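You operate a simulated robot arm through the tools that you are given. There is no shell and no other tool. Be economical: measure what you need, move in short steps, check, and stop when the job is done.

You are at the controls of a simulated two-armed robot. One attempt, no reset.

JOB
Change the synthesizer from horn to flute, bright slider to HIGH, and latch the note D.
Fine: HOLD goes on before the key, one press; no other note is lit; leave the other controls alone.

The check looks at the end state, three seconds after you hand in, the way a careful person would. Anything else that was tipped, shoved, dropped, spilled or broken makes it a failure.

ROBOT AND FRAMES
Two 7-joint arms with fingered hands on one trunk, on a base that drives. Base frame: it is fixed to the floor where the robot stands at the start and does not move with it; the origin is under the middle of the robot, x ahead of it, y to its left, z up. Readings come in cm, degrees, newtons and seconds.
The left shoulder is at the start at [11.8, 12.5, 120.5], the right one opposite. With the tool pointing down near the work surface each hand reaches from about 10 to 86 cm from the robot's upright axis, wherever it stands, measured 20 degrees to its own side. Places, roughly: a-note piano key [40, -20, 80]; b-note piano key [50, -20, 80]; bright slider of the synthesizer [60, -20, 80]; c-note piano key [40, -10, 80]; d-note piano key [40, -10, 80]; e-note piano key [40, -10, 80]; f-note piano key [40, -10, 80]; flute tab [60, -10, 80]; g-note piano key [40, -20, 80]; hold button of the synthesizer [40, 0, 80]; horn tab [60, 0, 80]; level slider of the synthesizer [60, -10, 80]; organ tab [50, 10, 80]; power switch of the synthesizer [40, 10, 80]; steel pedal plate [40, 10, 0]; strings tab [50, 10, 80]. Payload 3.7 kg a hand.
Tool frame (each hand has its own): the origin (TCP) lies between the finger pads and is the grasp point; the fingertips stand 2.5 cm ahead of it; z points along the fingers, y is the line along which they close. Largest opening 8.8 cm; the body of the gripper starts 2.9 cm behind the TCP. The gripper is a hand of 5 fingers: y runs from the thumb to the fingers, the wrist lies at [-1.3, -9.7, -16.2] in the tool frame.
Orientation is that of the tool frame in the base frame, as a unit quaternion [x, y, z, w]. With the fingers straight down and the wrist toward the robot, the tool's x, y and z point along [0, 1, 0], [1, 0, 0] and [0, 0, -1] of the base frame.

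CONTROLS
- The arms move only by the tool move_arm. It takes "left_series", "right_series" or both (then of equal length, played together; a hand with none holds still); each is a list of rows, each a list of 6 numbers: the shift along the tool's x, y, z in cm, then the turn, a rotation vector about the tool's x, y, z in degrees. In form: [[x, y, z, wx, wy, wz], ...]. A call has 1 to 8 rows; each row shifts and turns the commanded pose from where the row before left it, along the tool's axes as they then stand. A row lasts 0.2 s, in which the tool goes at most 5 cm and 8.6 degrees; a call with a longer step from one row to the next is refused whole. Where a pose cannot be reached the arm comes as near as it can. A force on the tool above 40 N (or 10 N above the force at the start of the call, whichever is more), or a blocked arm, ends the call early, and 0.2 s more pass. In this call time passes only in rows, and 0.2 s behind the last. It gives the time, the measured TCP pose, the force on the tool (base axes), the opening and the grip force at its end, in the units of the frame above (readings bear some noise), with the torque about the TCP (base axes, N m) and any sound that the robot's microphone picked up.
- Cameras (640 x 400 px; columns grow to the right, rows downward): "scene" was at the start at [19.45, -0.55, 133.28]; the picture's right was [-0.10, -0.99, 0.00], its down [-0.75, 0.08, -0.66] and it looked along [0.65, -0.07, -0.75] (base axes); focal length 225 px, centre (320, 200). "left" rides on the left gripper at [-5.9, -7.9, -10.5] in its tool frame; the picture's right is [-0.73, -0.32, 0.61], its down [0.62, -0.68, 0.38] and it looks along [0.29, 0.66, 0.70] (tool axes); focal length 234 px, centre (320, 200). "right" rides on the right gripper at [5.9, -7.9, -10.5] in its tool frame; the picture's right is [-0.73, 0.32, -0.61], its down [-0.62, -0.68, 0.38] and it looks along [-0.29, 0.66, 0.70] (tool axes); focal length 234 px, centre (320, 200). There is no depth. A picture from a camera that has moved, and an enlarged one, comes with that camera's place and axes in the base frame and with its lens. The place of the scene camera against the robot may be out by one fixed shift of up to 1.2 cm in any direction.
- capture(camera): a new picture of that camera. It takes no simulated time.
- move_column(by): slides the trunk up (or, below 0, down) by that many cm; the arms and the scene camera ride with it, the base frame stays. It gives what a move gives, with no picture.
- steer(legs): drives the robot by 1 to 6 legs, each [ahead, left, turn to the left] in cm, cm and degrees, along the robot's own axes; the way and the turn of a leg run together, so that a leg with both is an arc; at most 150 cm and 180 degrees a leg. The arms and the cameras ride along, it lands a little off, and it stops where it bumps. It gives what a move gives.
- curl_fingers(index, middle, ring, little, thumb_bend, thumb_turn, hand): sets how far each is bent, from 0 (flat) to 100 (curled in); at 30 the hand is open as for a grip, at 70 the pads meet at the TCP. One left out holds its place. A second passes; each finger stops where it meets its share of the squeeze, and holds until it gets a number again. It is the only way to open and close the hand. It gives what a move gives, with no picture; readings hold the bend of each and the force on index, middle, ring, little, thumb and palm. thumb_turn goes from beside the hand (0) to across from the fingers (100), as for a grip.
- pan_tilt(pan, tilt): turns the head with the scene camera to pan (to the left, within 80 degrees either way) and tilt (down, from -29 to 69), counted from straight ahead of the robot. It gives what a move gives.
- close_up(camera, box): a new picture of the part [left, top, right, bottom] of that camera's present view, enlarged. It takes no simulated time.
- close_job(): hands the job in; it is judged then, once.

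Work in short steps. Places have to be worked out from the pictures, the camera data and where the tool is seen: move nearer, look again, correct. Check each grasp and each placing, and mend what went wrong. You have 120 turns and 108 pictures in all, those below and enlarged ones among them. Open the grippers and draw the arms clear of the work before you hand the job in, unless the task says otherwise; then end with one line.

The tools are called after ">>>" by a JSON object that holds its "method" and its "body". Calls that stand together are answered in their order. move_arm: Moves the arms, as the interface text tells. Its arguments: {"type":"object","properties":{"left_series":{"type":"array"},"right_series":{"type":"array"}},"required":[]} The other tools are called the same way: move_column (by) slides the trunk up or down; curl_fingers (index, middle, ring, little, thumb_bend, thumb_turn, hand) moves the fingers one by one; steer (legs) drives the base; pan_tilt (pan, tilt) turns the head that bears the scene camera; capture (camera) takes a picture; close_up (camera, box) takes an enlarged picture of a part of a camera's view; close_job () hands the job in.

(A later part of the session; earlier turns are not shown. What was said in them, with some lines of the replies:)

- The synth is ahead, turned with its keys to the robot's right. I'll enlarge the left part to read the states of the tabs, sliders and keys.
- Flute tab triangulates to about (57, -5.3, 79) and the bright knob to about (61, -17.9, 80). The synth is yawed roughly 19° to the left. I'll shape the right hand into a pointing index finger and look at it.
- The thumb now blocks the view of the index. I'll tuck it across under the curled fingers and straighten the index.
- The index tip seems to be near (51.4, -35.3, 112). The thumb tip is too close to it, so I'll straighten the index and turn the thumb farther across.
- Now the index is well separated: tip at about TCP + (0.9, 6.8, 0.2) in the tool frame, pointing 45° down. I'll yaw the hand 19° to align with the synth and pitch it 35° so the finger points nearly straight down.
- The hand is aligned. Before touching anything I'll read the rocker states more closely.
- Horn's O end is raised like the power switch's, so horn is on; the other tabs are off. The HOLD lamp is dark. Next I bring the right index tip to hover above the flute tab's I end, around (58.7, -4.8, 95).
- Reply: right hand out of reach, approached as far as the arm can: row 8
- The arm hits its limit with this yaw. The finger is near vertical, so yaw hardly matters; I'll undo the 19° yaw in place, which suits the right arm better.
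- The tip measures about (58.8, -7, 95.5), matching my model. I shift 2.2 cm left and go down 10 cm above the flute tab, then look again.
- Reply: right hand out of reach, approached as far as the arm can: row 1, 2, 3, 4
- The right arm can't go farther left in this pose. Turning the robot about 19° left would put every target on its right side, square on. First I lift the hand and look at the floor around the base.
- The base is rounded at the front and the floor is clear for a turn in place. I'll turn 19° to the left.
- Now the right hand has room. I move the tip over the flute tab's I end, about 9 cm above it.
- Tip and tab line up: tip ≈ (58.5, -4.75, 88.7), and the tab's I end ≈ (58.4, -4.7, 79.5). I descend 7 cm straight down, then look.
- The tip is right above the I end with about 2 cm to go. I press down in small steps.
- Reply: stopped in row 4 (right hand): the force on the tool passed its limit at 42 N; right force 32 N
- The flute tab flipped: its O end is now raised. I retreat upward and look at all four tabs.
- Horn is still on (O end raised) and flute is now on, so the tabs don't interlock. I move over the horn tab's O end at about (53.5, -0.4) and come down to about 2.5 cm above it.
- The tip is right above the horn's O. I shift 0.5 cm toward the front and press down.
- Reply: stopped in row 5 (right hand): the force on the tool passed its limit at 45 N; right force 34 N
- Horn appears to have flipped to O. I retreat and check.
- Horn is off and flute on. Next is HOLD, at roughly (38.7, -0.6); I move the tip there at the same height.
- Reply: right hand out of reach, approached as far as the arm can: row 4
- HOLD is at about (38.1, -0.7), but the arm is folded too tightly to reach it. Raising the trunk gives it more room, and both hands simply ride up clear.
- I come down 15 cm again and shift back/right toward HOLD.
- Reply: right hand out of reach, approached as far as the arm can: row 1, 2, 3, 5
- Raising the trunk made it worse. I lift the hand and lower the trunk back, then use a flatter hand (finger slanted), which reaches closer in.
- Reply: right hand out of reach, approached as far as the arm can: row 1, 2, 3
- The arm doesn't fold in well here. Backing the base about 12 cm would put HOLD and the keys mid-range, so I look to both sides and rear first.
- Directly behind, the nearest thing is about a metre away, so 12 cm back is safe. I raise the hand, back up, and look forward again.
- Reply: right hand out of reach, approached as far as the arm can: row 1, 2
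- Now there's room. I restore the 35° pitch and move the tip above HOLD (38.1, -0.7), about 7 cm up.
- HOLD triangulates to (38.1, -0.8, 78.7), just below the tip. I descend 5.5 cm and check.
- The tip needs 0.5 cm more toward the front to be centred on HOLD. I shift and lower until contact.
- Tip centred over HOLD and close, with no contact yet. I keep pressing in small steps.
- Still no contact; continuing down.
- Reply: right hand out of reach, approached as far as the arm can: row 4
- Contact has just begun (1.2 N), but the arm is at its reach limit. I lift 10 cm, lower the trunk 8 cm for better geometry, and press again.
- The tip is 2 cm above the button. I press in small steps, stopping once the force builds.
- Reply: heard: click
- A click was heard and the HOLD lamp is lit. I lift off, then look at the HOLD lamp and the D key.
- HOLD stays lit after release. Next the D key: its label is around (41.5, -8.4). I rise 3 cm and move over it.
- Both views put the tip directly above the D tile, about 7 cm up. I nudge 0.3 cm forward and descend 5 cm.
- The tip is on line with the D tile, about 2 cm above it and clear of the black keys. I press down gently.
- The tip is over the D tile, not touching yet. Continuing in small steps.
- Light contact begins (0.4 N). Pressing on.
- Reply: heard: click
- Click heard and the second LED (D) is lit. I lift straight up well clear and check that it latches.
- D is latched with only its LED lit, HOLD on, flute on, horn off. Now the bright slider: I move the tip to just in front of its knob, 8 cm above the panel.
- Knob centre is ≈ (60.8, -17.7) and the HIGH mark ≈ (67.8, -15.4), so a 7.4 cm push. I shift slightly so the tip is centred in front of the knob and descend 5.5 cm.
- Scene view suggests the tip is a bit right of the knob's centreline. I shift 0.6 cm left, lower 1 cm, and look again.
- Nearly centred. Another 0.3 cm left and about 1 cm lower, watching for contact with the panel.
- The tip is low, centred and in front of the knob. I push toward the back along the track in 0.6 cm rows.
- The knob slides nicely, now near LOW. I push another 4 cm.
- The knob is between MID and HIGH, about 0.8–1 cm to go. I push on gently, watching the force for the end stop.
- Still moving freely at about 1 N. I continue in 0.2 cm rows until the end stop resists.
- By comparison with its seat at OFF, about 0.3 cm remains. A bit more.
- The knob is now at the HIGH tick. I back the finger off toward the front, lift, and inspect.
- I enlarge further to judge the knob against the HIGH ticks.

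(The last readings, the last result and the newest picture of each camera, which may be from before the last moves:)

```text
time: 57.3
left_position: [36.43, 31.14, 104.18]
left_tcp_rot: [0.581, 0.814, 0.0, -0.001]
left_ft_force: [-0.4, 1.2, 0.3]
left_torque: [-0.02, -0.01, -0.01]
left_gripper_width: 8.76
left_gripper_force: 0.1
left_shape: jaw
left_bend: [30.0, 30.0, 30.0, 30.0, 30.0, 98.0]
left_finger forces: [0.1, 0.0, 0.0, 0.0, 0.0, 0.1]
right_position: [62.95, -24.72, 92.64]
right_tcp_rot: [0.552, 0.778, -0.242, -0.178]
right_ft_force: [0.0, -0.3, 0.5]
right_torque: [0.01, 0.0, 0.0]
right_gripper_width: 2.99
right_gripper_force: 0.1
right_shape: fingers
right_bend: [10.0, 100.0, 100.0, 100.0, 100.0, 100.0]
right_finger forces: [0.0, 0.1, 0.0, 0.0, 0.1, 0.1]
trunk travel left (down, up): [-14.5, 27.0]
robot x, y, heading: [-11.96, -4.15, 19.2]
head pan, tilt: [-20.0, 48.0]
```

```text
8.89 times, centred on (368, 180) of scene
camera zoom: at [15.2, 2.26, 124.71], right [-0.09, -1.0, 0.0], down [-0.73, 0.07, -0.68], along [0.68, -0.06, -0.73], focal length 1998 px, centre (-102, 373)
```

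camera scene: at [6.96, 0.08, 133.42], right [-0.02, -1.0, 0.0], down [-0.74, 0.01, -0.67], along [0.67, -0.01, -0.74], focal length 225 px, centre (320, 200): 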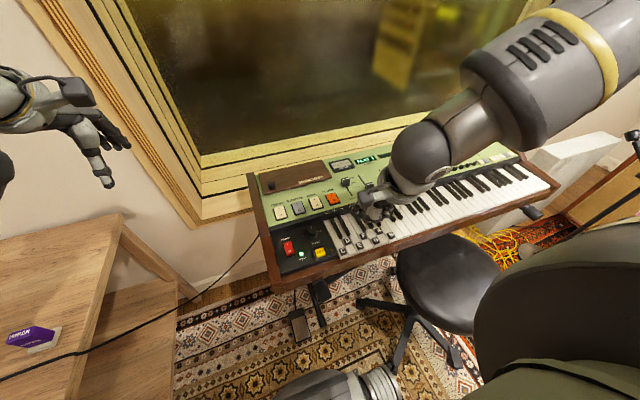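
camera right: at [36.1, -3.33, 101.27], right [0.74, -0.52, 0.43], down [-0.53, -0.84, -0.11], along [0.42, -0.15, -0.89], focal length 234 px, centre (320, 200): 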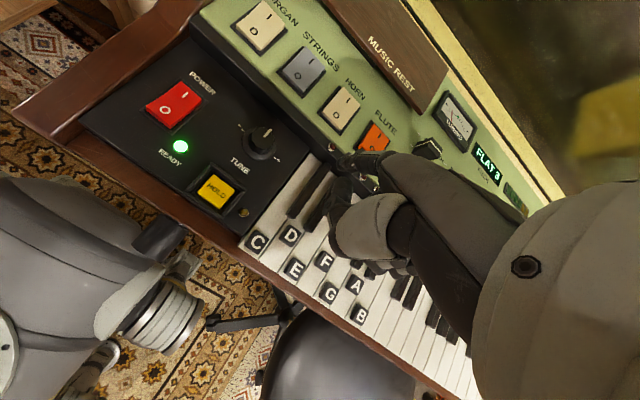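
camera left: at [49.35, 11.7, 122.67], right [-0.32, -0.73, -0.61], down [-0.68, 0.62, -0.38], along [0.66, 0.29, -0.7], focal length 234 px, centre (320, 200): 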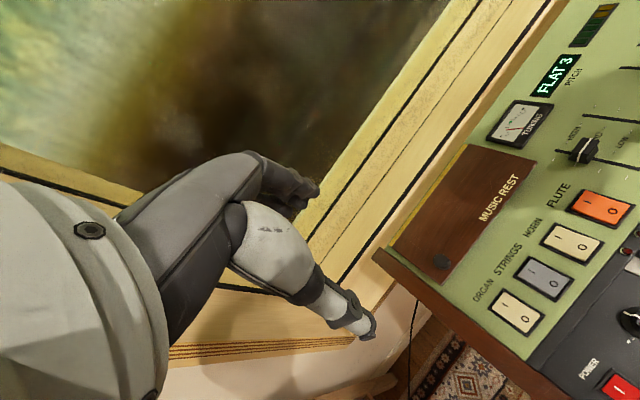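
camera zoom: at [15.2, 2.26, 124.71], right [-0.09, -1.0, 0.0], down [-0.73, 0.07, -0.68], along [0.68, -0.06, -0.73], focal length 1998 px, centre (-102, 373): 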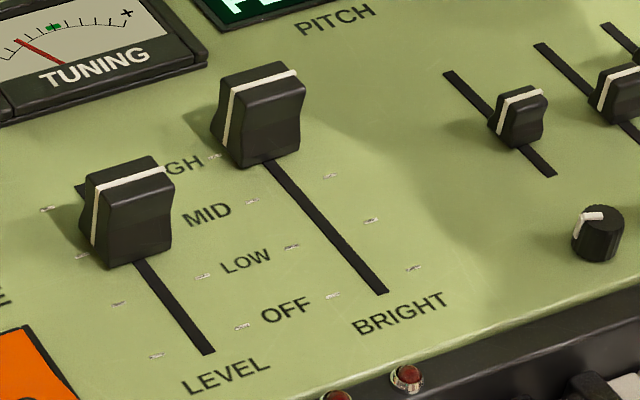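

The knob base is centred on the HIGH ticks. I draw the right hand up and back clear of the synth.

>>> {"method": "move_arm", "body": {"right_series": [[0, -1.91, -2.73, 0, 0, 0], [0, -1.91, -2.73, 0, 0, 0], [0, -1.91, -2.73, 0, 0, 0], [0, -1.91, -2.73, 0, 0, 0], [0, -1.91, -2.73, 0, 0, 0], [-2, -3.28, 2.29, 0, 0, 0], [-2, -3.28, 2.29, 0, 0, 0]]}}

>>> {"method": "curl_fingers", "body": {"hand": "right", "index": 30, "middle": 30, "ring": 30, "little": 30, "thumb_bend": 30, "thumb_turn": 98}}

>>> {"method": "capture", "body": {"camera": "scene"}}

>>> {"method": "close_up", "body": {"camera": "scene", "box": [260, 160, 420, 270]}}

```text
time: 58.9
left_position: [36.29, 31.14, 104.22]
left_tcp_rot: [0.58, 0.814, 0.0, 0.0]
left_ft_force: [-0.4, 0.4, 0.1]
left_torque: [0.01, -0.01, 0.01]
left_gripper_width: 8.76
left_gripper_force: 0.0
left_shape: jaw
left_bend: [30.0, 30.0, 30.0, 30.0, 30.0, 98.0]
left_finger forces: [0.0, 0.1, 0.1, 0.0, 0.1, 0.0]
right_position: [56.22, -31.2, 109.35]
right_tcp_rot: [0.551, 0.778, -0.242, -0.177]
right_ft_force: [-0.2, 0.1, 0.1]
right_torque: [0.01, 0.0, -0.01]
right_gripper_width: 3.0
right_gripper_force: 0.0
right_shape: fingers
right_bend: [10.0, 100.0, 100.0, 100.0, 100.0, 100.0]
right_finger forces: [0.1, 0.1, 0.1, 0.0, 0.0, 0.0]
trunk travel left (down, up): [-14.5, 27.0]
robot x, y, heading: [-11.63, -4.15, 19.0]
head pan, tilt: [-20.0, 48.0]
```

```text
time: 59.9
left_position: [36.31, 31.32, 104.23]
left_tcp_rot: [0.581, 0.814, 0.0, 0.0]
left_ft_force: [-0.2, 0.3, -0.5]
left_torque: [0.0, 0.02, 0.0]
left_gripper_width: 8.77
left_gripper_force: 0.0
left_shape: jaw
left_bend: [30.0, 30.0, 30.0, 30.0, 30.0, 98.0]
left_finger forces: [0.0, 0.0, 0.0, 0.0, 0.0, 0.0]
right_position: [56.18, -31.17, 109.19]
right_tcp_rot: [0.552, 0.778, -0.242, -0.178]
right_ft_force: [0.3, -0.7, 0.6]
right_torque: [-0.01, -0.01, -0.01]
right_gripper_width: 8.47
right_gripper_force: 0.0
right_shape: fingers
right_bend: [30.0, 30.0, 30.0, 30.0, 30.0, 96.0]
right_finger forces: [0.1, 0.0, 0.0, 0.1, 0.0, 0.1]
trunk travel left (down, up): [-14.5, 27.0]
robot x, y, heading: [-11.92, -4.12, 18.9]
head pan, tilt: [-20.0, 48.0]
```

```text
20 pictures are left
camera scene: at [14.98, 1.23, 124.67], right [-0.23, -0.97, 0.0], down [-0.72, 0.17, -0.68], along [0.66, -0.15, -0.74], focal length 225 px, centre (320, 200)
```

scene: 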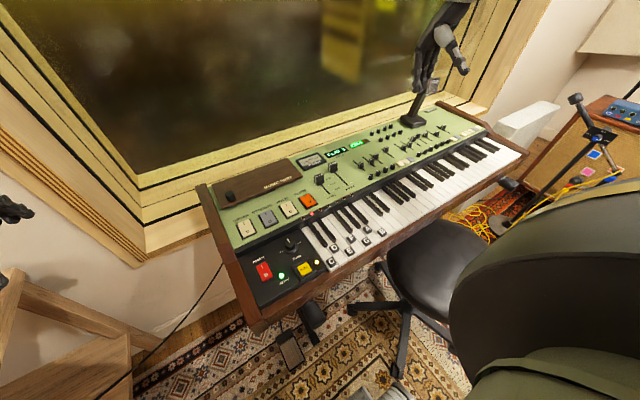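

```text
3.64 times, centred on (340, 215) of scene
camera zoom: at [14.98, 1.23, 124.67], right [-0.23, -0.97, 0.0], down [-0.72, 0.17, -0.68], along [0.66, -0.15, -0.74], focal length 817 px, centre (247, 146)
```

zoom: 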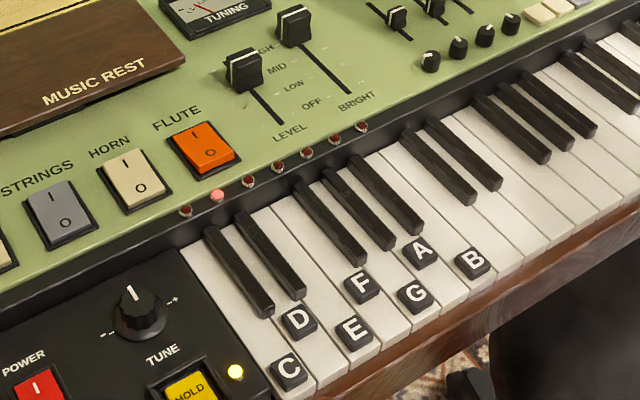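

Flute is on, horn is off, bright is at HIGH, HOLD is lit and only the D LED is on. Nothing else has moved and both arms are clear, so I hand in.

>>> {"method": "close_job", "body": {}}

```text
The job is handed in.
```

The synthesizer is switched from horn to flute, the bright slider is at HIGH, and D is latched with HOLD on (HOLD first, one key press each) and no other note lit.
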